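You operate a simulated robot arm through the tools that you are given. There is no shell and no other tool. Be economical: measure what you need, move in short steps, check, and stop when the job is done.

You run a simulated two-armed robot. Do the job below in one go: nothing can be reset, and whatever is moved stays where it is left.

JOB
Rub the dried dye off the rinse barrel's lid and put it back.
Fine: do it on the yellow dye barrel, lid held; round pad back. Set down upright: round pad with the violet knob. What is to be rubbed or washed off counts as gone when no trace of it is left.

It is judged by the outcome, as a careful person would: the job done as asked, and still so three seconds after it is handed in. It fails if anything else is knocked over, pushed out of place, dropped, spilled or broken. Lids that push on must go on centred and level and be pressed home; caps that screw on are set level and turned clockwise until they are tight.

ROBOT AND FRAMES
Two 7-joint arms with two-finger grippers on one trunk, on a base that drives. Base frame: it is fixed to the floor where the robot stands at the start and does not move with it; the origin is under the middle of the robot, x ahead of it, y to its left, z up. Units: cm, rad, N and s.
The left shoulder is at the start at [5, 21.6, 124.9], the right one opposite. With the tool pointing down near the work surface each hand reaches from about 10 to 78 cm from the robot's upright axis, wherever it stands, measured 20 degrees to its own side. Places, roughly: black barrel lid [125, -25, 75]; rinse barrel [70, -70, 40]; top of the yellow dye barrel [70, -20, 90]. Payload 3.18 kg a hand.
The TCP of each hand is the grasp point between the finger pads, 3 cm short of the fingertips. In the tool frame z runs along the fingers and y along their closing line. The gripper opens to 14.4 cm. The gripper's body begins 10.3 cm behind the TCP.
Orientation is that of the tool frame in the base frame, as a unit quaternion [x, y, z, w]. With the fingers straight down and closing along the base's y, the tool's x points along the base's -x, its y along +y and its z along -z.

CONTROLS
- The arms move only by the tool move_arm. It takes "left_increments", "right_increments" or both (then of equal length, played together; a hand with none holds still); each is a list of rows, each an object of numbers (a shift or turn left out is 0, a gripper value left out holds the last): "dx", "dy", "dz": the shift along the tool's x, y, z in units of 50 mm (1.0 is 50 mm); "rx", "ry", "rz": the turn, a rotation vector about the tool's x, y, z in units of 4 degrees (1.0 is 4 degrees); "gripper": the gripper command, from -1 (fully open) to 1 (shut), values between in proportion. In form: [{"dx": .., "dy": .., "dz": .., "rx": .., "ry": .., "rz": .., "gripper": ..}, ...]. A call has 1 to 10 rows; each row shifts and turns the commanded pose from where the row before left it, along the tool's axes as they then stand. A call with a number of a shift or a turn outside -1 to 1 is refused whole. Each row takes 0.2 s and may step no farther than 5 cm and 0.15 rad from the row before; otherwise, or with a gripper value out of range, the whole call is refused. Where a pose cannot be reached the arm comes as near as it can. A force on the tool above 80 N (or 10 N above the force at the start of the call, whichever is more), or a blocked arm, ends the call early, and 0.2 s more pass. The fingers move at their own pace and stop on an object; they squeeze with about 45 N. The grip force told is the motor's: it shows also when the fingers shut on nothing. Time passes only in rows, and 0.2 s behind the last, so rows that do not move let the fingers close. It gives the time, the measured TCP pose, the force on the tool (base axes), the opening and the grip force at its end, in the units of the frame above (readings bear some noise), with the torque about the TCP (base axes, N m) and any sound that the robot's microphone picked up.
- Cameras (640 x 400 px; columns grow to the right, rows downward): "scene" is now at [11.09, -4.17, 142.39]; the picture's right is [-0.50, -0.87, 0.00], its down [-0.60, 0.35, -0.72] and it looks along [0.62, -0.36, -0.70] (base axes); focal length 267 px, centre (320, 200). "left" rides on the left gripper at [7.6, -1.6, -14.3] in its tool frame; the picture's right is [0.21, 0.98, 0.00], its down [-0.84, 0.18, -0.51] and it looks along [-0.50, 0.11, 0.86] (tool axes); focal length 218 px, centre (320, 200). "right" rides on the right gripper at [7.6, 1.6, -14.3] in its tool frame; the picture's right is [-0.21, 0.98, 0.00], its down [-0.84, -0.18, -0.51] and it looks along [-0.50, -0.11, 0.86] (tool axes); focal length 218 px, centre (320, 200).
- grab_frame(camera): a new picture of that camera. It takes no simulated time.
- raise_lower(by): slides the trunk up (or, below 0, down) by that many cm; the arms and the scene camera ride with it, the base frame stays. It gives what a move gives, with no picture.
- roll_base(legs): drives the robot by 1 to 6 legs, each [ahead, left, turn to the left] in cm, cm and rad, along the robot's own axes; the way and the turn of a leg run together, so that a leg with both is an arc; at most 150 cm and 3.142 rad a leg. The arms and the cameras ride along, it lands a little off, and it stops where it bumps. It gives what a move gives.
- head_to(pan, tilt): turns the head with the scene camera to pan (to the left, within 1.396 rad either way) and tilt (down, from -0.506 to 1.204), counted from straight ahead of the robot. It gives what a move gives.
- pixel_to_xyz(camera, pixels): for up to 12 pixels [column, row] of the newest picture of that camera ("zoom" is the newest enlarged one), the place [x, y, z] in the base frame of the surface seen there, good to about 0.2 cm. It takes no simulated time.
- close_up(camera, box): a new picture of the part [left, top, right, bottom] of that camera's present view, enlarged. It takes no simulated time.
- finish_job(): hands the job in; it is judged then, once.

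Go step by step. Measure first, check grasps and placings, and put right what went wrong. The budget is 80 turns and 78 pictures, counting those below and the enlarged ones. Unless the task says otherwise, let go and move clear before handing in, and close with one line.

The tools are called as a command line: name --argument value ..., lists and objects as JSON in quotes. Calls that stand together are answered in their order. move_arm: Moves the arms, as the interface text tells. Its arguments: {"type":"object","properties":{"left_increments":{"type":"array"},"right_increments":{"type":"array"}},"required":[]} The other tools are called the same way: raise_lower (by) slides the trunk up or down; roll_base (legs) drives the base; head_to (pan, tilt) turns the head that bears the scene camera; grab_frame (camera) takes a picture; pixel_to_xyz (camera, pixels) gives the place of the surface under pixels of a picture; close_up (camera, box) takes an enlarged picture of a part of a camera's view; finish_job () hands the job in.

At the start:

```text
clock: 0.0
left_tcp_pos: [41.9, -2.45, 121.21]
left_ee_rot: [-0.001, 1.0, 0.001, -0.001]
left_ft_force: [-0.2, -0.4, 0.1]
left_torque: [0.0, 0.0, -0.03]
left_grip_width: 14.41
left_finger_force: 0.0
right_tcp_pos: [32.41, -43.05, 113.2]
right_ee_rot: [0.0, 1.0, 0.0, 0.001]
right_ft_force: [0.1, 0.4, -0.1]
right_torque: [0.04, 0.02, -0.07]
right_grip_width: 14.4
right_finger_force: 0.0
trunk travel left (down, up): [-32.8, 4.2]
robot x, y, heading: [0.07, -0.04, -0.001]
head pan, tilt: [-0.524, 0.771]
```

scene: 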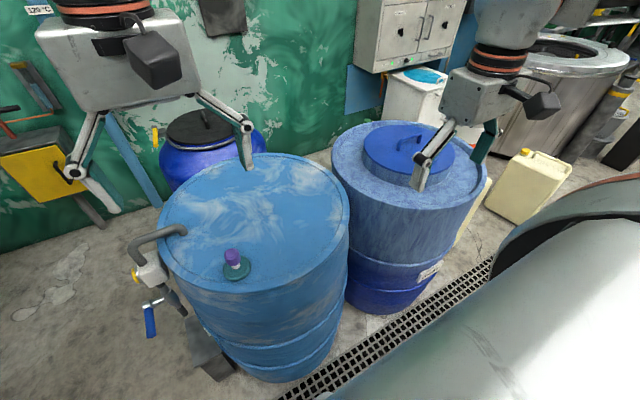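
right: 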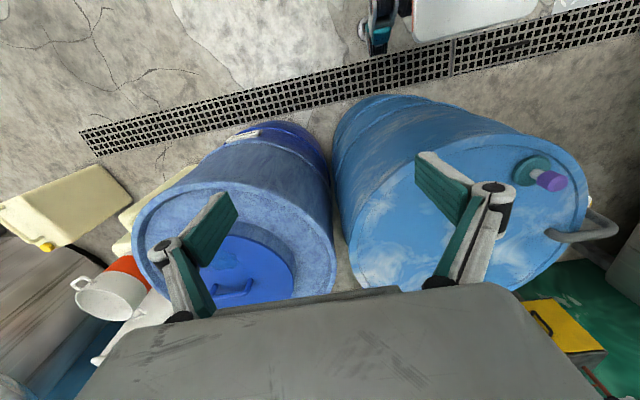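
left: 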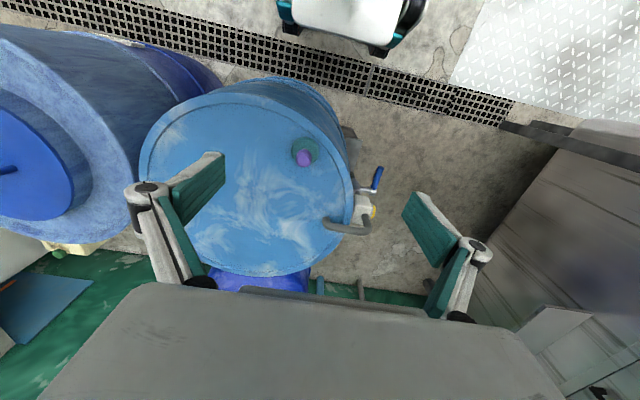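

The barrel in the middle (light blue) carries the round pad with the violet knob at about (235,262); the darker barrel at right has the lid with a handle at (410,150). I measure both and look closer.

close_up --camera "scene" --box '[330, 100, 490, 200]'

close_up --camera "scene" --box '[120, 130, 360, 280]'

pixel_to_xyz --camera "scene" --pixels '[[233, 252], [234, 264], [228, 275], [245, 275], [270, 210], [170, 215], [340, 200], [260, 158], [255, 283], [405, 143], [380, 160], [345, 165]]'

```text
4.00 times, centred on (410, 150) of scene
```

zoom: 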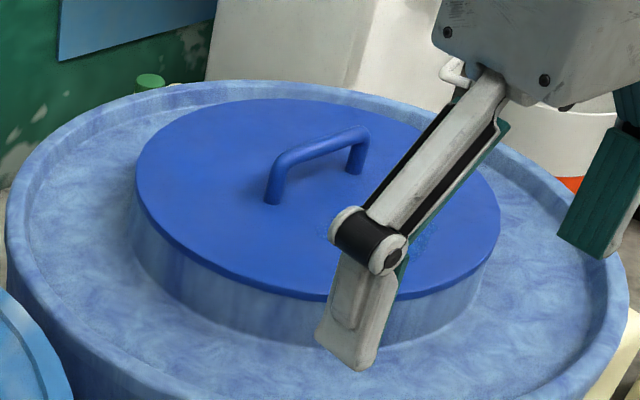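

```text
2.67 times, centred on (240, 205) of scene
```

zoom: 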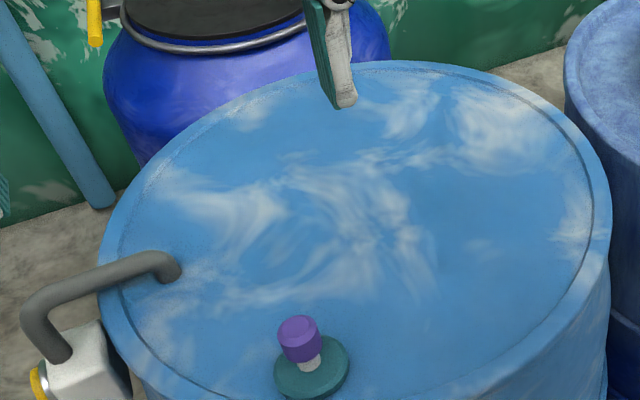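

```text
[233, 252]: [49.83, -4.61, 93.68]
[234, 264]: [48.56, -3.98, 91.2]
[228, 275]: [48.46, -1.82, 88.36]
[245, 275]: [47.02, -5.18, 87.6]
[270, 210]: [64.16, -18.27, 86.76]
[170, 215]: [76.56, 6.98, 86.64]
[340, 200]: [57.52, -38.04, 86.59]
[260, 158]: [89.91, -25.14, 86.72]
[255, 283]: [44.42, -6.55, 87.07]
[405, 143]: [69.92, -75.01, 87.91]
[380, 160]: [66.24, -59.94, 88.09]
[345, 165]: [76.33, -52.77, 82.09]
```

The lid at y≈-72 is on the rinse barrel; a mottled patch seems hidden behind the right finger. I move the right hand back a little and look again.

move_arm --right_increments '[{"dx": 0.9}, {"dx": 0.9}, {"dx": 0.9, "dz": -0.4}, {"dy": 0}]'

close_up --camera "scene" --box '[330, 100, 490, 200]'

pixel_to_xyz --camera "zoom" --pixels '[[272, 190], [355, 140], [315, 147], [138, 165], [500, 215], [310, 100], [320, 295], [420, 245], [230, 200], [380, 200], [330, 320], [100, 200]]'

```text
clock: 1.0
left_tcp_pos: [41.96, -2.52, 121.17]
left_ee_rot: [-0.001, 1.0, 0.0, 0.0]
left_ft_force: [0.6, 0.2, 0.2]
left_torque: [0.05, -0.01, 0.01]
left_grip_width: 14.4
left_finger_force: 0.1
right_tcp_pos: [23.1, -39.91, 117.68]
right_ee_rot: [0.0, 1.0, 0.001, 0.0]
right_ft_force: [-1.2, -0.3, -0.4]
right_torque: [0.03, -0.01, 0.02]
right_grip_width: 14.37
right_finger_force: 0.1
right hand out of reach, approached as far as the arm can: row 2, 3
trunk travel left (down, up): [-32.8, 4.2]
robot x, y, heading: [0.02, 0.01, -0.002]
head pan, tilt: [-0.524, 0.771]
```

```text
4.00 times, centred on (410, 150) of scene
```

zoom: 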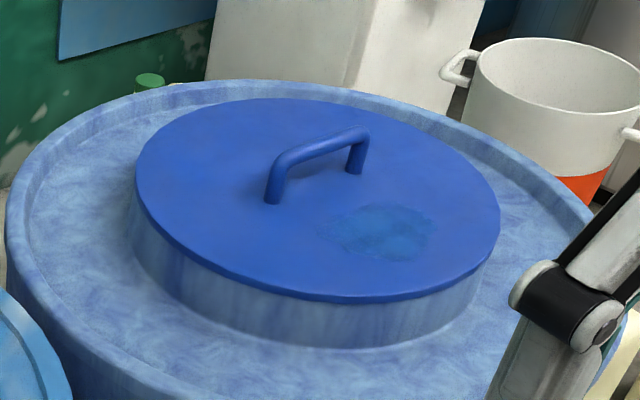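

```text
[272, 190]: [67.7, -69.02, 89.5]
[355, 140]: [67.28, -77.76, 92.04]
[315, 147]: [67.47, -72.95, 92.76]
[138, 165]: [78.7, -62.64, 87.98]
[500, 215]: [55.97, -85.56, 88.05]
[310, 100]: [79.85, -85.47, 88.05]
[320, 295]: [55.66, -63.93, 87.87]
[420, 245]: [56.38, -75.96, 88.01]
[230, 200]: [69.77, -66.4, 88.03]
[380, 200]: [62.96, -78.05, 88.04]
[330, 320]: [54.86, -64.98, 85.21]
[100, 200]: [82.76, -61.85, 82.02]
```

The dried dye is the darker patch at zoom (378,232), about 8 cm in front of the handle; the lid is about 17 cm in radius, centred near (67.5,-73.5). It's out of reach from here, so I look at the floor space to the right before driving.

pixel_to_xyz --camera "scene" --pixels '[[500, 290], [420, 340], [600, 240], [350, 390], [560, 380], [460, 270], [400, 270], [300, 370], [630, 190], [620, 390]]'

head_to --pan -1.2 --tilt 0.9

grab_frame --camera "scene"

pixel_to_xyz --camera "scene" --pixels '[[100, 150], [200, 150], [300, 150], [400, 150], [500, 150], [200, 250], [300, 250], [400, 250], [500, 250], [300, 350], [450, 350], [600, 300]]'

```text
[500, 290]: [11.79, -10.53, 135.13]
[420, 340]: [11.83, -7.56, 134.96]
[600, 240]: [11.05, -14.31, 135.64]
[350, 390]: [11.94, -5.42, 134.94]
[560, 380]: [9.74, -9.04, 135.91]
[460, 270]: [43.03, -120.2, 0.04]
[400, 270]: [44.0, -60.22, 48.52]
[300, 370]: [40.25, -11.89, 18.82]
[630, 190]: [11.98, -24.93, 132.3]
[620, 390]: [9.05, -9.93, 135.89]
```

```text
clock: 2.0
left_tcp_pos: [41.89, -2.43, 121.25]
left_ee_rot: [-0.001, 1.0, -0.001, 0.0]
left_ft_force: [-0.3, -0.7, -0.6]
left_torque: [0.02, 0.0, -0.01]
left_grip_width: 14.4
left_finger_force: 0.2
right_tcp_pos: [23.08, -39.8, 117.77]
right_ee_rot: [0.0, 1.0, 0.001, 0.0]
right_ft_force: [-0.3, 0.0, -0.5]
right_torque: [-0.02, 0.02, -0.01]
right_grip_width: 14.4
right_finger_force: 0.0
trunk travel left (down, up): [-32.8, 4.2]
robot x, y, heading: [-0.22, 0.24, 0.001]
head pan, tilt: [-1.201, 0.901]
```

```text
71 pictures are left
```

scene: 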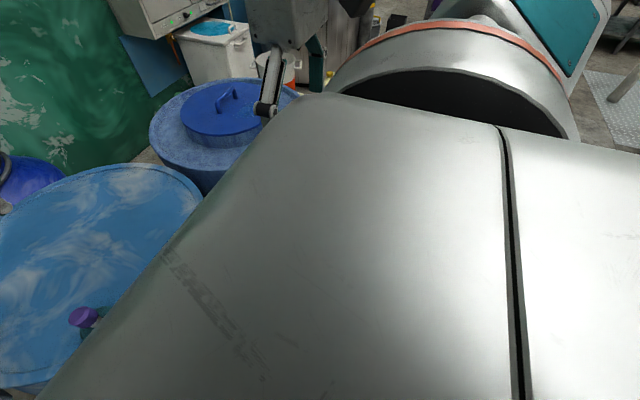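

```text
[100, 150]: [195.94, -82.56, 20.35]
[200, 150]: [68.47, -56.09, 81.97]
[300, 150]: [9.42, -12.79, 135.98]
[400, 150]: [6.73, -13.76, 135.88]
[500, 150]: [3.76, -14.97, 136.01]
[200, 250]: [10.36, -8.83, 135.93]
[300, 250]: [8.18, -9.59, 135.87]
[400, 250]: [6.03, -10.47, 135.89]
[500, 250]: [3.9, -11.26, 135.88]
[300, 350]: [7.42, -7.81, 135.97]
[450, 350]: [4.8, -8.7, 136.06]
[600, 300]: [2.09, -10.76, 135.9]
```

The silver mass is the robot's own shoulder. I check the floor ahead and right with the right hand camera and restore the head.

head_to --pan -0.6 --tilt 0.7

grab_frame --camera "right"

pixel_to_xyz --camera "right" --pixels '[[50, 20], [20, 100], [150, 60], [100, 180], [300, 60], [470, 10], [380, 20], [560, 20], [400, 120], [30, 220]]'

```text
clock: 3.0
left_tcp_pos: [41.88, -2.4, 121.16]
left_ee_rot: [-0.002, 1.0, 0.0, 0.0]
left_ft_force: [0.0, -0.9, -0.4]
left_torque: [0.0, -0.02, 0.0]
left_grip_width: 14.41
left_finger_force: 0.1
right_tcp_pos: [23.11, -39.81, 117.72]
right_ee_rot: [0.0, 1.0, 0.001, 0.0]
right_ft_force: [0.3, 0.5, 0.2]
right_torque: [0.01, 0.03, -0.02]
right_grip_width: 14.38
right_finger_force: 0.1
trunk travel left (down, up): [-32.8, 4.2]
robot x, y, heading: [0.19, 0.02, 0.001]
head pan, tilt: [-0.6, 0.7]
```

```text
70 pictures are left
```

right: 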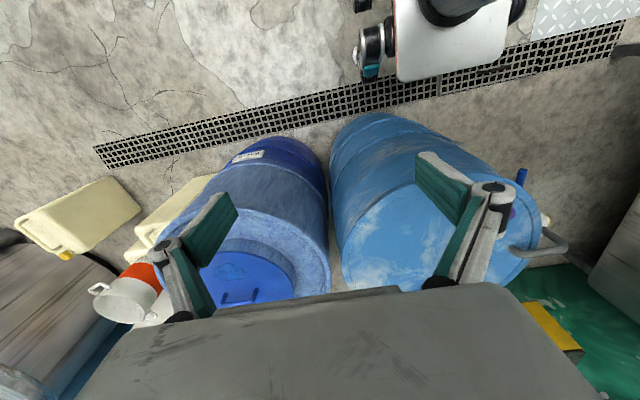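

```text
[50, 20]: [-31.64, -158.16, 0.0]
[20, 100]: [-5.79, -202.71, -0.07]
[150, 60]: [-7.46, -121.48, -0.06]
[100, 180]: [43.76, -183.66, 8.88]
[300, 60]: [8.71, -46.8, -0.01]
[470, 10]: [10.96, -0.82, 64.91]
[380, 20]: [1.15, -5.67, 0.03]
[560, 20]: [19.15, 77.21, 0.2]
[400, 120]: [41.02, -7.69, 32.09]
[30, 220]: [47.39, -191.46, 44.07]
```

Floor to the right is free (points at z≈0 out to y≈-150). I drive 50 cm right so the rinse lid lies in the right hand's range.

pixel_to_xyz --camera "right" --pixels '[[450, 76], [372, 70], [410, 78], [500, 60]]'

roll_base --legs '[[0, -50, 0]]'

head_to --pan -0.3 --tilt 0.7

grab_frame --camera "scene"

```text
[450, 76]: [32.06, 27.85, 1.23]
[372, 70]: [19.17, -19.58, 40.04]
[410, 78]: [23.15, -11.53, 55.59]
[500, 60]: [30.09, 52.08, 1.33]
```

```text
clock: 8.0
left_tcp_pos: [42.01, -52.4, 121.12]
left_ee_rot: [-0.003, 1.0, 0.0, 0.0]
left_ft_force: [0.0, 0.0, 0.4]
left_torque: [0.03, 0.03, 0.03]
left_grip_width: 14.4
left_finger_force: 0.1
right_tcp_pos: [23.53, -89.94, 117.67]
right_ee_rot: [-0.001, 1.0, 0.001, 0.0]
right_ft_force: [0.0, -0.6, 0.0]
right_torque: [0.03, 0.01, 0.03]
right_grip_width: 14.39
right_finger_force: 0.2
trunk travel left (down, up): [-32.8, 4.2]
robot x, y, heading: [-0.03, -50.24, 0.004]
head pan, tilt: [-0.6, 0.7]
```

```text
clock: 8.8
left_tcp_pos: [42.09, -52.24, 121.1]
left_ee_rot: [-0.003, 1.0, 0.0, 0.0]
left_ft_force: [0.1, -0.3, -0.4]
left_torque: [-0.02, 0.01, 0.02]
left_grip_width: 14.4
left_finger_force: 0.0
right_tcp_pos: [23.59, -89.95, 117.75]
right_ee_rot: [-0.002, 1.0, 0.0, 0.0]
right_ft_force: [0.6, 0.2, -0.7]
right_torque: [0.0, 0.01, 0.01]
right_grip_width: 14.42
right_finger_force: 0.1
trunk travel left (down, up): [-32.8, 4.2]
robot x, y, heading: [0.14, -50.19, 0.008]
head pan, tilt: [-0.3, 0.7]
```

```text
69 pictures are left
```

scene: 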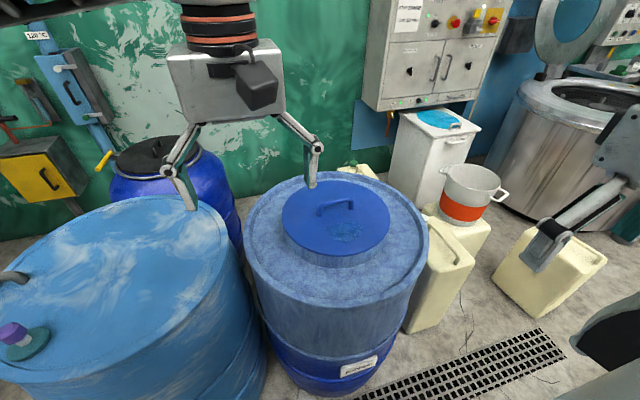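

The lid is clear now at (335,220). I measure the handle, rim and stain from this closer view.

close_up --camera "scene" --box '[272, 173, 400, 273]'

pixel_to_xyz --camera "scene" --pixels '[[318, 207], [351, 202], [335, 203], [319, 214], [281, 222], [388, 221], [337, 256], [330, 180], [345, 232], [330, 232], [362, 231], [345, 262]]'

```text
4.00 times, centred on (336, 223) of scene
```

zoom: 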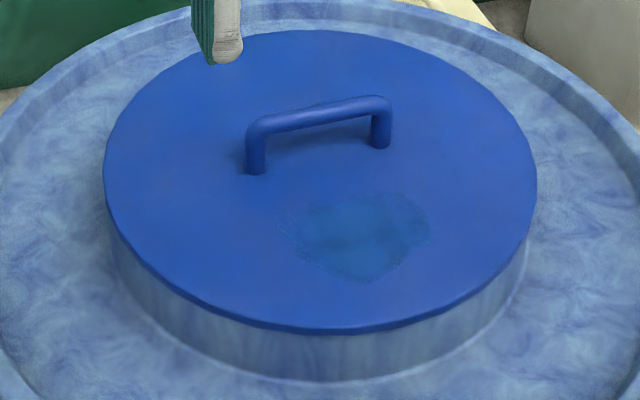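

```text
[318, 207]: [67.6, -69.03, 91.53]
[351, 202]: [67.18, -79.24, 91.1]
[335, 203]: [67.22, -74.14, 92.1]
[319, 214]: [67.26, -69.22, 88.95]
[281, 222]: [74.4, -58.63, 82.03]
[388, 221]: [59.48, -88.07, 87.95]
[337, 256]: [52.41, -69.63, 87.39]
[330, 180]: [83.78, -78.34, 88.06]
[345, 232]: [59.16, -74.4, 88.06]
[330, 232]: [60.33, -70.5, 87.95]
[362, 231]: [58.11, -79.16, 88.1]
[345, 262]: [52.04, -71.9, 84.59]
```

pixel_to_xyz --camera "zoom" --pixels '[[280, 225], [432, 230], [385, 193], [370, 284], [350, 235], [315, 112], [315, 105], [380, 100], [250, 125], [106, 185], [534, 170], [320, 328]]'

move_arm --right_increments '[{"dx": -0.9, "dy": 0.3, "rz": -1}, {"dx": -0.9, "dy": 0.3, "rz": -1}, {"dx": -0.9, "rz": -1}, {"rz": -1}, {"rz": -1}, {"rz": -1}, {"rz": -1}, {"rz": -1}, {"rz": -1}, {"rz": -1}]'

```text
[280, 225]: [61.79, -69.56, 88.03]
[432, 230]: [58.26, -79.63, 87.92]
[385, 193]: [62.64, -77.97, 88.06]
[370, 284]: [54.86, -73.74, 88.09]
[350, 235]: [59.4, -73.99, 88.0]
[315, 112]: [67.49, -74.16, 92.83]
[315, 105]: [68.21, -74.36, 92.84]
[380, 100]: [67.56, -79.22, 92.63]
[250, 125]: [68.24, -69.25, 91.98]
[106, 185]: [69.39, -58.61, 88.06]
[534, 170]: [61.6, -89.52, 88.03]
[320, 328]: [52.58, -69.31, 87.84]
```

```text
clock: 11.0
left_tcp_pos: [42.0, -52.22, 121.19]
left_ee_rot: [-0.004, 1.0, 0.001, 0.001]
left_ft_force: [0.3, 0.8, 0.1]
left_torque: [0.02, 0.01, -0.02]
left_grip_width: 14.39
left_finger_force: 0.0
right_tcp_pos: [33.49, -86.35, 117.9]
right_ee_rot: [-0.079, 0.997, 0.0, 0.001]
right_ft_force: [0.5, 0.7, -1.1]
right_torque: [-0.01, -0.02, -0.02]
right_grip_width: 14.4
right_finger_force: 0.1
right hand out of reach, approached as far as the arm can: row 3, 4, 5, 6, 7, 8, 9, 10
trunk travel left (down, up): [-32.8, 4.2]
robot x, y, heading: [0.27, -49.91, 0.005]
head pan, tilt: [-0.3, 0.7]
```

The turn stopped at 9° because the hand was too close in; I move it out over the barrel first, then turn.

move_arm --right_increments '[{"dx": -0.9, "dy": 0.15, "dz": 0.2}, {"dx": -0.9, "dy": 0.15, "dz": 0.2}, {"dx": -0.9, "dy": 0.15, "dz": 0.2}, {"dx": -0.9, "dy": 0.15, "dz": 0.2}, {"dx": 0}]'

```text
clock: 12.2
left_tcp_pos: [41.89, -52.37, 121.29]
left_ee_rot: [-0.003, 1.0, -0.001, 0.001]
left_ft_force: [-0.5, -0.1, 0.3]
left_torque: [-0.02, -0.03, 0.0]
left_grip_width: 14.4
left_finger_force: 0.0
right_tcp_pos: [50.72, -80.41, 113.67]
right_ee_rot: [-0.08, 0.997, 0.0, 0.001]
right_ft_force: [-0.5, -0.3, 0.8]
right_torque: [-0.02, -0.04, -0.03]
right_grip_width: 14.37
right_finger_force: 0.2
trunk travel left (down, up): [-32.8, 4.2]
robot x, y, heading: [0.39, -50.28, 0.008]
head pan, tilt: [-0.3, 0.7]
```

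Movement is relative to the measured pose. I now move over the handle and turn.

move_arm --right_increments '[{"dx": -0.9, "dy": 0.15, "dz": 0.2}, {"dx": -0.9, "dy": 0.15, "dz": 0.2}, {"dx": -0.9, "dy": 0.15}, {"dx": -0.8, "dy": 0.15}, {"rz": -1}, {"rz": -1}, {"rz": -1}, {"rz": -1}, {"rz": -1}, {"rz": -1}]'

move_arm --right_increments '[{"rz": -1}, {"rz": -1}, {"rz": -1}, {"rz": -1}, {"rz": -1}, {"rz": -1}, {"rz": -1}, {"rz": -1}]'

```text
clock: 14.4
left_tcp_pos: [42.0, -52.29, 121.14]
left_ee_rot: [-0.003, 1.0, 0.001, 0.0]
left_ft_force: [-0.4, -0.2, 0.3]
left_torque: [-0.02, -0.02, 0.01]
left_grip_width: 14.42
left_finger_force: 0.1
right_tcp_pos: [50.31, -69.1, 104.84]
right_ee_rot: [-0.283, 0.959, -0.001, 0.004]
right_ft_force: [0.5, 1.4, 0.5]
right_torque: [0.02, 0.01, 0.04]
right_grip_width: 14.4
right_finger_force: 0.0
right hand out of reach, approached as far as the arm can: row 1, 2, 3, 4, 5, 6, 7, 8, 9, 10
trunk travel left (down, up): [-32.8, 4.2]
robot x, y, heading: [0.14, -49.88, 0.01]
head pan, tilt: [-0.3, 0.7]
```

```text
clock: 16.2
left_tcp_pos: [42.0, -52.39, 121.13]
left_ee_rot: [-0.003, 1.0, 0.0, 0.0]
left_ft_force: [0.4, 0.2, -0.5]
left_torque: [0.0, 0.02, 0.05]
left_grip_width: 14.41
left_finger_force: 0.0
right_tcp_pos: [36.27, -65.97, 98.05]
right_ee_rot: [-0.535, 0.845, -0.001, 0.005]
right_ft_force: [0.4, 0.1, -0.4]
right_torque: [0.02, -0.04, 0.05]
right_grip_width: 14.44
right_finger_force: 0.0
right hand out of reach, approached as far as the arm can: row 1, 2, 3, 4, 5, 6, 7, 8
trunk travel left (down, up): [-32.8, 4.2]
robot x, y, heading: [0.47, -50.49, 0.008]
head pan, tilt: [-0.3, 0.7]
```

The arm trades position for the turn: reach is short. I drive 12 cm ahead (barrel fronts at x≈42, robot front near x≈25), hands ride above everything.

move_arm --right_increments '[{"dz": -1}, {"dz": -0.6}]'

roll_base --legs '[[12, 0, 0]]'

grab_frame --camera "right"

```text
clock: 16.8
left_tcp_pos: [41.91, -52.34, 121.26]
left_ee_rot: [-0.003, 1.0, 0.0, 0.0]
left_ft_force: [-0.2, -0.4, -1.1]
left_torque: [0.0, -0.04, -0.01]
left_grip_width: 14.41
left_finger_force: 0.1
right_tcp_pos: [34.36, -65.65, 102.7]
right_ee_rot: [-0.534, 0.846, -0.003, 0.006]
right_ft_force: [0.3, -0.5, 0.0]
right_torque: [0.0, -0.03, 0.03]
right_grip_width: 14.39
right_finger_force: 0.0
right hand out of reach, approached as far as the arm can: row 1, 2
trunk travel left (down, up): [-32.8, 4.2]
robot x, y, heading: [0.34, -49.96, 0.007]
head pan, tilt: [-0.3, 0.7]
```

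```text
clock: 18.0
left_tcp_pos: [53.96, -52.43, 121.24]
left_ee_rot: [-0.003, 1.0, 0.0, -0.001]
left_ft_force: [0.2, -0.6, 0.2]
left_torque: [-0.04, 0.07, -0.01]
left_grip_width: 14.39
left_finger_force: 0.1
right_tcp_pos: [46.42, -65.56, 102.77]
right_ee_rot: [-0.532, 0.846, -0.002, 0.007]
right_ft_force: [-0.2, 0.6, -0.3]
right_torque: [0.0, 0.08, -0.01]
right_grip_width: 14.41
right_finger_force: 0.0
trunk travel left (down, up): [-32.8, 4.2]
robot x, y, heading: [12.05, -49.88, -0.001]
head pan, tilt: [-0.3, 0.7]
```

```text
67 pictures are left
```

right: 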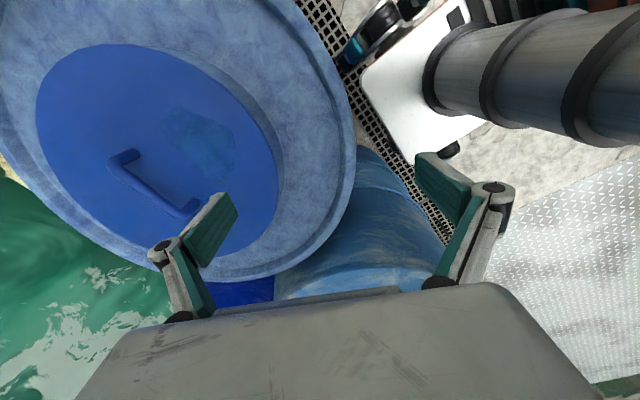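

Robot now stands at x=12. I try moving straight toward the handle at lower height with the present yaw.

move_arm --right_increments '[{"dx": -0.06, "dy": -0.75, "dz": 0.2}, {"dx": -0.06, "dy": -0.75, "dz": 0.2}, {"dx": -0.06, "dy": -0.75, "dz": 0.2}, {"dx": 0}]'

```text
clock: 19.0
left_tcp_pos: [53.81, -52.27, 121.11]
left_ee_rot: [-0.003, 1.0, 0.0, 0.0]
left_ft_force: [0.3, -0.7, 0.8]
left_torque: [0.01, -0.04, 0.0]
left_grip_width: 14.41
left_finger_force: 0.1
right_tcp_pos: [49.97, -67.34, 96.83]
right_ee_rot: [-0.53, 0.848, -0.004, 0.013]
right_ft_force: [0.7, 0.0, -1.5]
right_torque: [-0.02, -0.02, 0.01]
right_grip_width: 14.38
right_finger_force: 0.0
right hand out of reach, approached as far as the arm can: row 1, 2, 3
trunk travel left (down, up): [-32.8, 4.2]
robot x, y, heading: [12.28, -50.16, 0.002]
head pan, tilt: [-0.3, 0.7]
```

Still limited in this yaw, so I try the opposite turn (tool x toward +y), which should suit the right arm better; turning in place with a slight rise.

move_arm --right_increments '[{"rz": 1, "dz": -0.2}, {"rz": 1, "dz": -0.2}, {"rz": 1, "dz": -0.2}, {"rz": 1, "dz": -0.2}, {"rz": 1, "dz": -0.2}, {"rz": 1, "dz": -0.2}, {"rz": 1}, {"rz": 1}, {"rz": 1}, {"rz": 1}]'

move_arm --right_increments '[{"rz": 1}, {"rz": 1}, {"rz": 1}, {"rz": 1}, {"rz": 1}, {"rz": 1}, {"rz": 1}, {"rz": 1}, {"rz": 1}, {"rz": 1}]'

move_arm --right_increments '[{"rz": 1}, {"rz": 1}, {"rz": 1}, {"rz": 1}, {"rz": 1}, {"rz": 1}, {"rz": 1}, {"rz": 1}, {"rz": 1}, {"rz": 1}]'

move_arm --right_increments '[{"rz": 1}, {"rz": 1}, {"rz": 1}, {"rz": 1}, {"rz": 1}, {"rz": 1}, {"rz": 1}, {"rz": 1}]'

```text
clock: 21.2
left_tcp_pos: [53.84, -52.32, 121.17]
left_ee_rot: [-0.003, 1.0, 0.0, 0.0]
left_ft_force: [0.1, -0.1, -0.7]
left_torque: [-0.04, 0.0, -0.01]
left_grip_width: 14.39
left_finger_force: 0.0
right_tcp_pos: [49.93, -67.56, 102.69]
right_ee_rot: [-0.21, 0.978, 0.0, 0.007]
right_ft_force: [0.3, -0.1, -0.1]
right_torque: [0.01, 0.0, 0.01]
right_grip_width: 14.4
right_finger_force: 0.1
trunk travel left (down, up): [-32.8, 4.2]
robot x, y, heading: [11.96, -50.1, 0.001]
head pan, tilt: [-0.3, 0.7]
```

```text
clock: 23.4
left_tcp_pos: [53.91, -52.3, 121.32]
left_ee_rot: [-0.002, 1.0, 0.0, 0.0]
left_ft_force: [0.6, -0.6, 0.8]
left_torque: [0.0, 0.01, -0.01]
left_grip_width: 14.42
left_finger_force: 0.0
right_tcp_pos: [49.88, -67.66, 102.67]
right_ee_rot: [0.136, 0.991, 0.003, 0.007]
right_ft_force: [-0.2, 0.9, -0.1]
right_torque: [0.0, 0.0, 0.02]
right_grip_width: 14.41
right_finger_force: 0.1
trunk travel left (down, up): [-32.8, 4.2]
robot x, y, heading: [12.16, -49.92, 0.001]
head pan, tilt: [-0.3, 0.7]
```

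```text
clock: 25.6
left_tcp_pos: [53.9, -52.39, 121.09]
left_ee_rot: [-0.003, 1.0, 0.0, -0.001]
left_ft_force: [0.3, -0.4, -0.3]
left_torque: [-0.01, -0.03, 0.01]
left_grip_width: 14.41
left_finger_force: 0.1
right_tcp_pos: [49.83, -67.74, 102.66]
right_ee_rot: [0.466, 0.885, 0.004, 0.005]
right_ft_force: [-0.9, -0.3, 0.1]
right_torque: [0.0, -0.01, 0.02]
right_grip_width: 14.4
right_finger_force: 0.1
trunk travel left (down, up): [-32.8, 4.2]
robot x, y, heading: [11.82, -49.97, 0.006]
head pan, tilt: [-0.3, 0.7]
```

```text
clock: 27.4
left_tcp_pos: [53.94, -52.35, 121.13]
left_ee_rot: [-0.003, 1.0, 0.0, 0.001]
left_ft_force: [1.3, -0.3, 0.2]
left_torque: [0.0, -0.03, 0.0]
left_grip_width: 14.39
left_finger_force: 0.0
right_tcp_pos: [49.85, -67.55, 102.53]
right_ee_rot: [0.693, 0.721, 0.005, 0.005]
right_ft_force: [0.3, -0.1, 0.4]
right_torque: [0.02, -0.01, -0.02]
right_grip_width: 14.4
right_finger_force: 0.1
trunk travel left (down, up): [-32.8, 4.2]
robot x, y, heading: [12.21, -50.14, 0.004]
head pan, tilt: [-0.3, 0.7]
```

The +90° yaw works without trouble. I move over the handle centre (67.8,-74.2).

move_arm --right_increments '[{"dx": -0.27, "dy": 0.72, "rz": 0.5}, {"dx": -0.27, "dy": 0.72}, {"dx": -0.27, "dy": 0.72}, {"dx": -0.27, "dy": 0.72}, {"dx": -0.27, "dy": 0.72}, {"dz": 0}]'

grab_frame --camera "right"

grab_frame --camera "scene"

```text
clock: 28.8
left_tcp_pos: [53.75, -52.39, 121.02]
left_ee_rot: [-0.002, 1.0, -0.001, 0.0]
left_ft_force: [-0.1, -0.6, -0.8]
left_torque: [-0.01, -0.02, 0.0]
left_grip_width: 14.38
left_finger_force: 0.0
right_tcp_pos: [67.98, -73.76, 103.09]
right_ee_rot: [0.704, 0.71, 0.006, 0.004]
right_ft_force: [-0.3, 0.1, 0.4]
right_torque: [-0.02, -0.01, 0.05]
right_grip_width: 14.4
right_finger_force: 0.1
trunk travel left (down, up): [-32.8, 4.2]
robot x, y, heading: [12.05, -49.96, 0.007]
head pan, tilt: [-0.3, 0.7]
```

```text
66 pictures are left
```

right: 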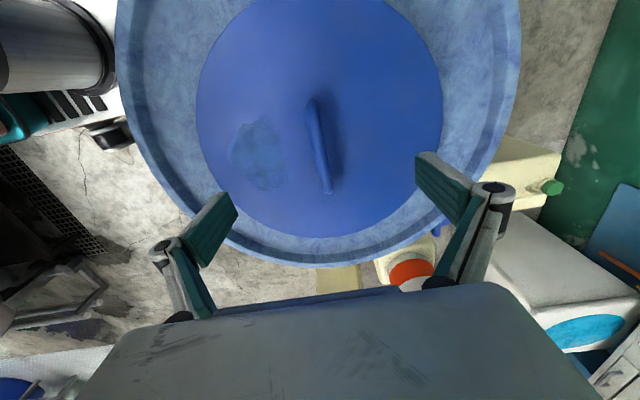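

```text
65 pictures are left
```

scene: 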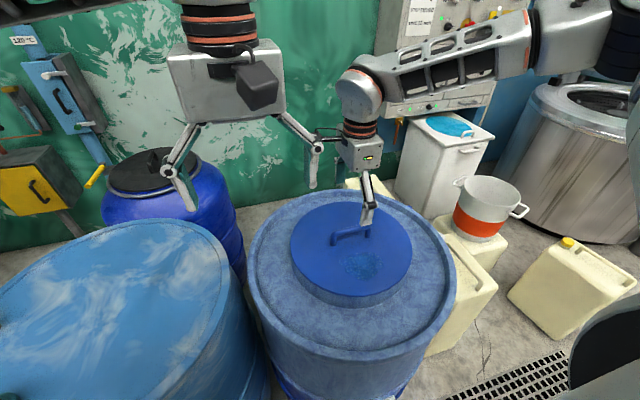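

The hand is centred over the handle. I descend to z≈92 and close.

move_arm --right_increments '[{"dz": 0.6, "dx": -0.08}, {"dz": 0.6}, {"dz": 0.5}, {"dz": 0.45}, {"dz": 0}]'

```text
clock: 30.0
left_tcp_pos: [53.82, -52.35, 121.18]
left_ee_rot: [-0.003, 1.0, 0.0, 0.0]
left_ft_force: [0.1, -0.2, 0.1]
left_torque: [0.02, 0.03, 0.0]
left_grip_width: 14.41
left_finger_force: 0.1
right_tcp_pos: [67.05, -75.5, 93.06]
right_ee_rot: [0.705, 0.71, 0.007, 0.004]
right_ft_force: [0.1, -0.1, 0.1]
right_torque: [-0.03, 0.03, -0.01]
right_grip_width: 14.38
right_finger_force: 0.1
right hand out of reach, approached as far as the arm can: row 3, 4
trunk travel left (down, up): [-32.8, 4.2]
robot x, y, heading: [12.08, -50.24, 0.004]
head pan, tilt: [-0.3, 0.7]
```

Reach ran out at z=93. I lift 5 cm, lower the trunk 7 cm to gain reach, then correct.

move_arm --right_increments '[{"dz": -0.7}, {"dz": -0.7}, {"dz": 0}]'

raise_lower --by -7

```text
clock: 30.8
left_tcp_pos: [53.79, -52.44, 121.1]
left_ee_rot: [-0.003, 1.0, 0.0, -0.001]
left_ft_force: [-1.0, 0.3, 0.2]
left_torque: [0.01, 0.0, -0.02]
left_grip_width: 14.4
left_finger_force: 0.1
right_tcp_pos: [67.01, -75.38, 100.15]
right_ee_rot: [0.705, 0.709, 0.006, 0.003]
right_ft_force: [0.3, 0.7, 0.5]
right_torque: [0.01, 0.02, -0.01]
right_grip_width: 14.4
right_finger_force: 0.1
trunk travel left (down, up): [-32.8, 4.2]
robot x, y, heading: [11.91, -50.38, 0.007]
head pan, tilt: [-0.3, 0.7]
```

```text
clock: 31.9
left_tcp_pos: [53.73, -52.3, 114.37]
left_ee_rot: [-0.003, 1.0, -0.001, 0.001]
left_ft_force: [-0.3, -0.5, -0.5]
left_torque: [0.0, -0.02, -0.04]
left_grip_width: 14.4
left_finger_force: 0.0
right_tcp_pos: [66.84, -75.84, 93.28]
right_ee_rot: [0.705, 0.709, 0.007, 0.004]
right_ft_force: [-0.3, 0.6, -0.4]
right_torque: [0.03, -0.05, 0.0]
right_grip_width: 14.41
right_finger_force: 0.1
trunk travel left (down, up): [-25.8, 11.2]
robot x, y, heading: [12.39, -49.67, 0.006]
head pan, tilt: [-0.3, 0.7]
```

move_arm --right_increments '[{"dy": 0.2, "dx": 0.32}, {"dz": 0.25}, {"dz": 0}]'

grab_frame --camera "right"

```text
clock: 32.7
left_tcp_pos: [53.86, -52.38, 114.2]
left_ee_rot: [-0.002, 1.0, 0.0, 0.0]
left_ft_force: [-0.6, 0.3, -0.1]
left_torque: [-0.03, -0.04, 0.01]
left_grip_width: 14.41
left_finger_force: 0.0
right_tcp_pos: [67.85, -74.08, 91.9]
right_ee_rot: [0.705, 0.709, 0.006, 0.003]
right_ft_force: [-0.2, 0.4, 1.2]
right_torque: [0.03, 0.01, 0.04]
right_grip_width: 14.41
right_finger_force: 0.0
trunk travel left (down, up): [-25.8, 11.2]
robot x, y, heading: [12.12, -49.87, 0.007]
head pan, tilt: [-0.3, 0.7]
```

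```text
64 pictures are left
```

right: 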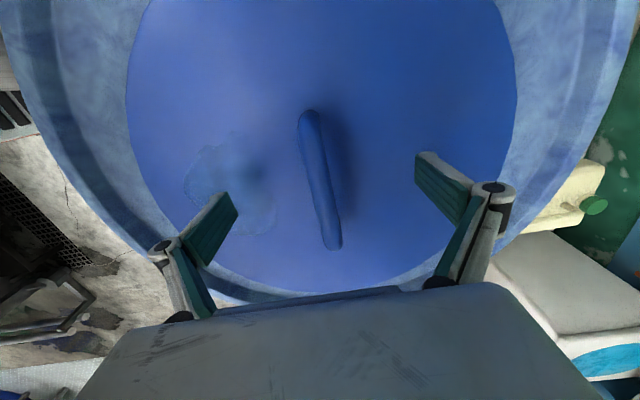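

The pose (67.85,-74.08,91.9) is right on the handle; I close.

move_arm --right_increments '[{"gripper": 1}, {"gripper": 1}, {"gripper": 1}, {"gripper": 1}]'

move_arm --right_increments '[{"dz": -0.1}, {"dz": -0.2}, {"dz": -0.2}, {"dz": -0.2}, {"dz": 0}]'

grab_frame --camera "scene"

```text
clock: 33.7
left_tcp_pos: [53.94, -52.32, 114.27]
left_ee_rot: [-0.003, 1.0, 0.0, -0.001]
left_ft_force: [-0.6, -0.3, 0.3]
left_torque: [0.02, 0.0, -0.02]
left_grip_width: 14.39
left_finger_force: 0.1
right_tcp_pos: [68.0, -74.19, 92.03]
right_ee_rot: [0.704, 0.71, 0.008, 0.005]
right_ft_force: [11.8, 0.3, 0.3]
right_torque: [0.15, 0.03, -0.4]
right_grip_width: 1.4
right_finger_force: 43.6
trunk travel left (down, up): [-25.8, 11.2]
robot x, y, heading: [11.79, -50.3, 0.003]
head pan, tilt: [-0.3, 0.7]
```

```text
clock: 34.9
left_tcp_pos: [53.83, -52.3, 114.23]
left_ee_rot: [-0.003, 1.0, 0.0, -0.001]
left_ft_force: [-0.1, 0.3, 0.3]
left_torque: [0.03, 0.02, 0.0]
left_grip_width: 14.41
left_finger_force: 0.1
right_tcp_pos: [67.83, -74.12, 95.53]
right_ee_rot: [0.704, 0.711, 0.005, 0.002]
right_ft_force: [0.2, 0.6, -0.3]
right_torque: [-0.01, -0.04, -0.02]
right_grip_width: 0.0
right_finger_force: 30.6
trunk travel left (down, up): [-25.8, 11.2]
robot x, y, heading: [12.32, -50.14, 0.0]
head pan, tilt: [-0.3, 0.7]
```

```text
63 pictures are left
```

scene: 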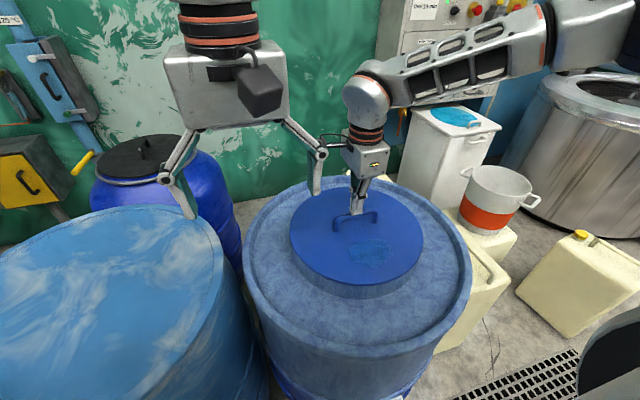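

The fingers slipped off (width 0): the lid is a tight push-fit and the handle is unharmed. I regrip slightly lower and pull gently to read the force.

move_arm --right_increments '[{"gripper": -0.5}, {"gripper": -0.5}, {"dz": 0.4}, {"dz": 0.41}, {"gripper": 1}, {"gripper": 1}, {"gripper": 1}, {"gripper": 1}]'

move_arm --right_increments '[{"dz": -0.06}, {"dz": -0.06}, {"dz": 0}]'

```text
clock: 36.7
left_tcp_pos: [53.85, -52.33, 114.15]
left_ee_rot: [-0.003, 1.0, -0.001, -0.001]
left_ft_force: [-0.6, -0.2, -0.3]
left_torque: [0.0, 0.01, 0.0]
left_grip_width: 14.38
left_finger_force: 0.1
right_tcp_pos: [68.08, -74.04, 91.32]
right_ee_rot: [0.705, 0.71, 0.006, 0.004]
right_ft_force: [10.2, 0.1, 0.6]
right_torque: [0.12, 0.03, -0.39]
right_grip_width: 1.37
right_finger_force: 43.7
trunk travel left (down, up): [-25.8, 11.2]
robot x, y, heading: [12.1, -50.55, 0.001]
head pan, tilt: [-0.3, 0.7]
```

```text
clock: 37.5
left_tcp_pos: [53.88, -52.24, 114.29]
left_ee_rot: [-0.003, 1.0, -0.001, 0.0]
left_ft_force: [0.2, 0.0, 0.7]
left_torque: [0.0, 0.03, 0.03]
left_grip_width: 14.42
left_finger_force: 0.0
right_tcp_pos: [67.85, -73.91, 91.94]
right_ee_rot: [0.704, 0.71, 0.005, 0.003]
right_ft_force: [1.4, 3.7, -2.6]
right_torque: [0.16, 0.03, -0.36]
right_grip_width: 1.37
right_finger_force: 43.8
trunk travel left (down, up): [-25.8, 11.2]
robot x, y, heading: [12.31, -49.98, 0.004]
head pan, tilt: [-0.3, 0.7]
```

move_arm --right_increments '[{"dz": -0.06}, {"dz": -0.06}, {"dz": 0}]'

close_up --camera "scene" --box '[280, 173, 440, 303]'

pixel_to_xyz --camera "zoom" --pixels '[[200, 200], [320, 350], [450, 200], [150, 150], [300, 300], [500, 250]]'

```text
clock: 38.3
left_tcp_pos: [53.86, -52.43, 114.28]
left_ee_rot: [-0.003, 1.0, 0.0, 0.0]
left_ft_force: [-0.2, -0.4, -0.3]
left_torque: [0.0, 0.0, -0.01]
left_grip_width: 14.4
left_finger_force: 0.0
right_tcp_pos: [67.9, -74.05, 92.49]
right_ee_rot: [0.704, 0.71, 0.006, 0.003]
right_ft_force: [0.1, 0.1, -3.5]
right_torque: [-0.03, 0.0, -0.01]
right_grip_width: 1.34
right_finger_force: 43.2
trunk travel left (down, up): [-25.8, 11.2]
robot x, y, heading: [12.17, -50.36, 0.005]
head pan, tilt: [-0.3, 0.7]
```

```text
3.08 times, centred on (360, 238) of scene
```

zoom: 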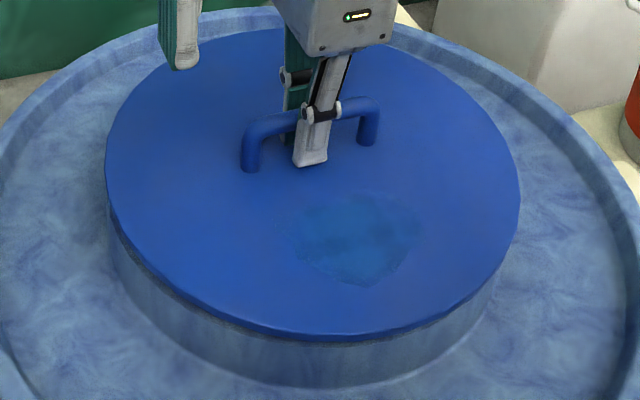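

```text
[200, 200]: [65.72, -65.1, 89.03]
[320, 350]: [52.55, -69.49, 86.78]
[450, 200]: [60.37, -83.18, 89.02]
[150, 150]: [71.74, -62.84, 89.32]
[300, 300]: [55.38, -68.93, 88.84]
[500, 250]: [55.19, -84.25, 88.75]
```

The lid has come up 1 cm evenly (z 89.0, weight 3.5 N). I keep lifting gently.

move_arm --right_increments '[{"dz": -0.08}, {"dz": -0.1}, {"dz": -0.12}, {"dz": -0.15}, {"dz": -0.2}, {"dz": -0.2}, {"dz": -0.2}, {"dz": -0.2}, {"dz": -0.2}, {"dz": 0}]'

grab_frame --camera "scene"

```text
clock: 40.5
left_tcp_pos: [53.91, -52.34, 114.19]
left_ee_rot: [-0.003, 1.0, 0.0, 0.0]
left_ft_force: [0.3, -0.7, 0.2]
left_torque: [0.02, 0.01, -0.03]
left_grip_width: 14.41
left_finger_force: 0.1
right_tcp_pos: [67.8, -74.33, 99.93]
right_ee_rot: [0.705, 0.71, 0.006, 0.003]
right_ft_force: [-0.1, 0.2, -3.3]
right_torque: [0.02, -0.01, 0.0]
right_grip_width: 1.37
right_finger_force: 43.2
trunk travel left (down, up): [-25.8, 11.2]
robot x, y, heading: [12.1, -50.03, 0.002]
head pan, tilt: [-0.3, 0.7]
```

```text
61 pictures are left
```

scene: 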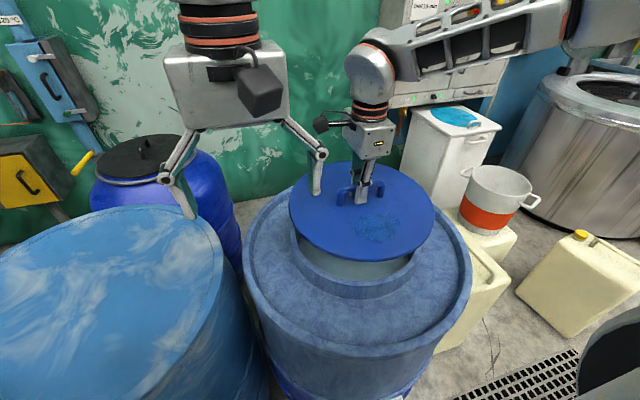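

Lid hangs level and secure. I drive 40 cm left so it comes over the yellow dye barrel's top, then move the left hand aside.

roll_base --legs '[[0, 40, 0]]'

move_arm --left_increments '[{"dy": 0.8, "dx": 0.5}, {"dy": 0.8, "dx": 0.5}, {"dy": 0.8, "dx": 0.3}, {"dy": 0.8}, {"dy": 0}]'

grab_frame --camera "scene"

```text
clock: 43.2
left_tcp_pos: [53.41, -26.85, 114.16]
left_ee_rot: [0.001, 1.0, -0.001, 0.0]
left_ft_force: [0.7, 0.6, -0.3]
left_torque: [-0.06, -0.03, 0.01]
left_grip_width: 14.39
left_finger_force: 0.1
right_tcp_pos: [67.11, -49.0, 99.83]
right_ee_rot: [0.707, 0.707, 0.005, 0.005]
right_ft_force: [0.9, 0.5, -4.2]
right_torque: [-0.04, 0.02, -0.02]
right_grip_width: 1.36
right_finger_force: 43.9
trunk travel left (down, up): [-25.8, 11.2]
robot x, y, heading: [11.75, -24.28, 0.002]
head pan, tilt: [-0.3, 0.7]
stopped in leg 1: the robot was blocked; the commanded pose is now the measured one
```

```text
clock: 44.4
left_tcp_pos: [46.54, -11.09, 114.32]
left_ee_rot: [0.002, 1.0, 0.0, 0.0]
left_ft_force: [0.5, -0.3, 0.3]
left_torque: [0.04, 0.01, 0.0]
left_grip_width: 14.41
left_finger_force: 0.1
right_tcp_pos: [67.22, -49.33, 99.68]
right_ee_rot: [0.707, 0.707, 0.006, 0.003]
right_ft_force: [-0.1, 0.1, -4.1]
right_torque: [0.09, -0.06, -0.03]
right_grip_width: 1.35
right_finger_force: 43.6
trunk travel left (down, up): [-25.8, 11.2]
robot x, y, heading: [11.8, -24.34, -0.002]
head pan, tilt: [-0.3, 0.7]
```

```text
60 pictures are left
```

scene: 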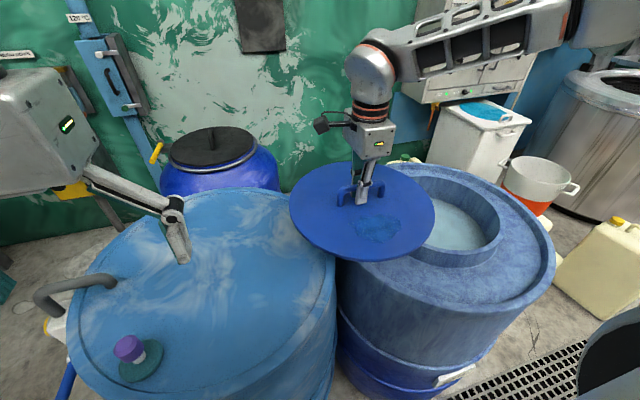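

The base was blocked at y≈-24. I check that the barrel and pad have not shifted.

pixel_to_xyz --camera "scene" --pixels '[[128, 345], [142, 368], [110, 282], [250, 300], [70, 330], [335, 290], [215, 190], [200, 385]]'

close_up --camera "left" --box '[0, 0, 640, 400]'

```text
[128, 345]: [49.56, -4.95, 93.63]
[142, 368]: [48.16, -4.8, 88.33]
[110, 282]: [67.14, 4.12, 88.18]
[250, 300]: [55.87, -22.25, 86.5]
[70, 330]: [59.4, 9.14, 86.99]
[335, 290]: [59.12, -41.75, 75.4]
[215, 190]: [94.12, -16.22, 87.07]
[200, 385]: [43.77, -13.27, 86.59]
```

```text
1.00 times, centred on (320, 200) of left (not enlarged: the box is as wide or as high as the picture)
```

zoom: 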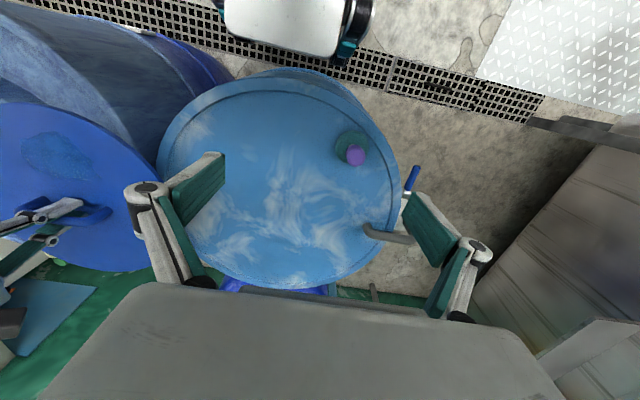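

The barrel and pad are where they were. I back off 6 cm and continue left.

roll_base --legs '[[-6, 0, 0], [0, 13, 0]]'

move_arm --left_increments '[{"dy": 0.8}, {"dy": 0.8}, {"dy": 0.8}, {"dy": 0.8}, {"dy": 0}]'

```text
clock: 46.8
left_tcp_pos: [40.56, 2.08, 114.25]
left_ee_rot: [-0.001, 1.0, 0.0, 0.0]
left_ft_force: [-0.7, 0.4, 0.2]
left_torque: [-0.03, 0.03, 0.02]
left_grip_width: 14.43
left_finger_force: 0.0
right_tcp_pos: [61.2, -35.96, 99.71]
right_ee_rot: [0.706, 0.709, 0.005, 0.004]
right_ft_force: [0.4, -0.1, -3.2]
right_torque: [0.02, 0.01, 0.01]
right_grip_width: 1.37
right_finger_force: 43.0
trunk travel left (down, up): [-25.8, 11.2]
robot x, y, heading: [5.56, -12.05, 0.004]
head pan, tilt: [-0.3, 0.7]
```

```text
clock: 48.0
left_tcp_pos: [40.44, 17.82, 114.42]
left_ee_rot: [-0.001, 1.0, 0.001, 0.0]
left_ft_force: [-0.3, 0.1, -0.4]
left_torque: [-0.02, 0.01, -0.05]
left_grip_width: 14.41
left_finger_force: 0.0
right_tcp_pos: [61.33, -36.14, 99.79]
right_ee_rot: [0.705, 0.709, 0.006, 0.003]
right_ft_force: [0.1, -0.1, -3.7]
right_torque: [0.03, 0.03, -0.02]
right_grip_width: 1.38
right_finger_force: 43.4
trunk travel left (down, up): [-25.8, 11.2]
robot x, y, heading: [5.34, -11.51, 0.006]
head pan, tilt: [-0.3, 0.7]
```

Now I turn the hand back to neutral (-90°), which brings the dye patch to the lid's -y side.

move_arm --right_increments '[{"rz": -0.5}, {"rz": -1}, {"rz": -1}, {"rz": -1}, {"rz": -1}, {"rz": -1}, {"rz": -1}, {"rz": -1}, {"rz": -1}, {"rz": -1}]'

move_arm --right_increments '[{"rz": -1}, {"rz": -1}, {"rz": -1}, {"rz": -1}, {"rz": -1}, {"rz": -1}, {"rz": -1}, {"rz": -1}, {"rz": -1}, {"rz": -1}]'

move_arm --right_increments '[{"rz": -1}, {"rz": -1}, {"rz": -0.8}, {"rz": 0}]'

grab_frame --camera "scene"

```text
clock: 50.2
left_tcp_pos: [40.51, 17.93, 114.49]
left_ee_rot: [-0.001, 1.0, 0.001, 0.0]
left_ft_force: [0.0, 1.5, -0.7]
left_torque: [0.02, 0.0, -0.03]
left_grip_width: 14.39
left_finger_force: 0.1
right_tcp_pos: [61.29, -36.19, 99.72]
right_ee_rot: [0.436, 0.9, 0.004, 0.005]
right_ft_force: [0.9, -0.1, -3.9]
right_torque: [0.03, 0.05, -0.04]
right_grip_width: 1.36
right_finger_force: 42.9
trunk travel left (down, up): [-25.8, 11.2]
robot x, y, heading: [5.56, -11.48, 0.004]
head pan, tilt: [-0.3, 0.7]
```

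```text
clock: 52.4
left_tcp_pos: [40.46, 17.95, 114.45]
left_ee_rot: [-0.001, 1.0, 0.0, 0.0]
left_ft_force: [-1.0, 0.4, 0.8]
left_torque: [-0.01, -0.04, -0.02]
left_grip_width: 14.4
left_finger_force: 0.1
right_tcp_pos: [61.27, -35.9, 99.82]
right_ee_rot: [0.103, 0.995, 0.002, 0.006]
right_ft_force: [-0.2, 0.3, -3.2]
right_torque: [0.01, 0.03, -0.01]
right_grip_width: 1.38
right_finger_force: 43.4
trunk travel left (down, up): [-25.8, 11.2]
robot x, y, heading: [4.89, -11.61, 0.001]
head pan, tilt: [-0.3, 0.7]
```

```text
clock: 53.4
left_tcp_pos: [40.46, 17.93, 114.48]
left_ee_rot: [-0.001, 1.0, 0.0, 0.0]
left_ft_force: [0.5, -0.4, 0.3]
left_torque: [0.05, -0.01, 0.02]
left_grip_width: 14.41
left_finger_force: 0.0
right_tcp_pos: [61.36, -36.13, 99.77]
right_ee_rot: [0.005, 1.0, 0.002, 0.006]
right_ft_force: [0.3, -0.3, -3.8]
right_torque: [-0.01, 0.04, 0.01]
right_grip_width: 1.34
right_finger_force: 42.9
trunk travel left (down, up): [-25.8, 11.2]
robot x, y, heading: [5.28, -11.24, 0.005]
head pan, tilt: [-0.3, 0.7]
```

```text
58 pictures are left
```

scene: 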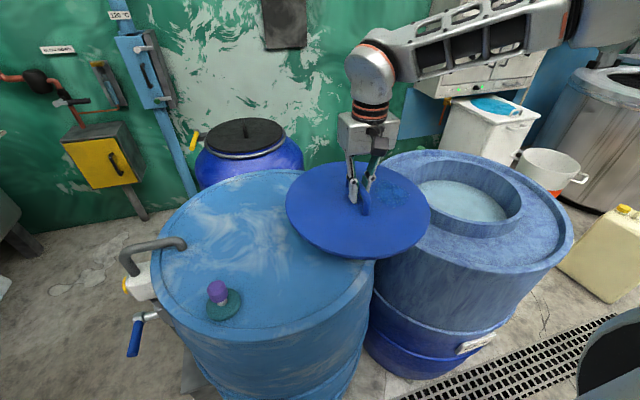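

Dye patch is now at the right side of the lid (400,190). I move over (66,-20) and begin to lower.

move_arm --right_increments '[{"dx": -0.2, "dy": 0.5}, {"dx": -0.2, "dy": 0.6}, {"dx": -0.2, "dy": 0.7}, {"dx": -0.2, "dy": 0.7}, {"dx": -0.14, "dy": 0.5}, {"dy": 0.2}, {"dz": 0.3}, {"dz": 0.3}, {"dz": 0.3}, {"dz": 0}]'

close_up --camera "scene" --box '[120, 130, 440, 330]'

```text
clock: 55.6
left_tcp_pos: [40.55, 17.77, 114.56]
left_ee_rot: [-0.001, 1.0, 0.0, 0.0]
left_ft_force: [-0.4, -0.3, 0.1]
left_torque: [-0.02, 0.05, 0.01]
left_grip_width: 14.41
left_finger_force: 0.1
right_tcp_pos: [60.65, -29.87, 95.98]
right_ee_rot: [0.005, 1.0, 0.003, 0.008]
right_ft_force: [0.1, 0.6, -3.2]
right_torque: [0.02, 0.04, -0.02]
right_grip_width: 1.37
right_finger_force: 43.5
right hand out of reach, approached as far as the arm can: row 2, 3, 4, 5, 6, 9
trunk travel left (down, up): [-25.8, 11.2]
robot x, y, heading: [5.55, -11.66, 0.007]
head pan, tilt: [-0.3, 0.7]
```

```text
2.00 times, centred on (280, 230) of scene
```

zoom: 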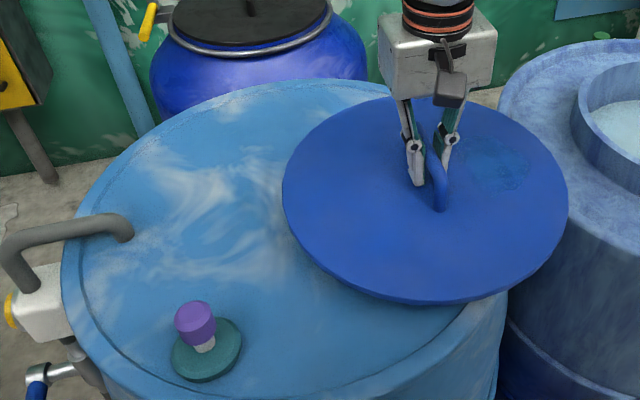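

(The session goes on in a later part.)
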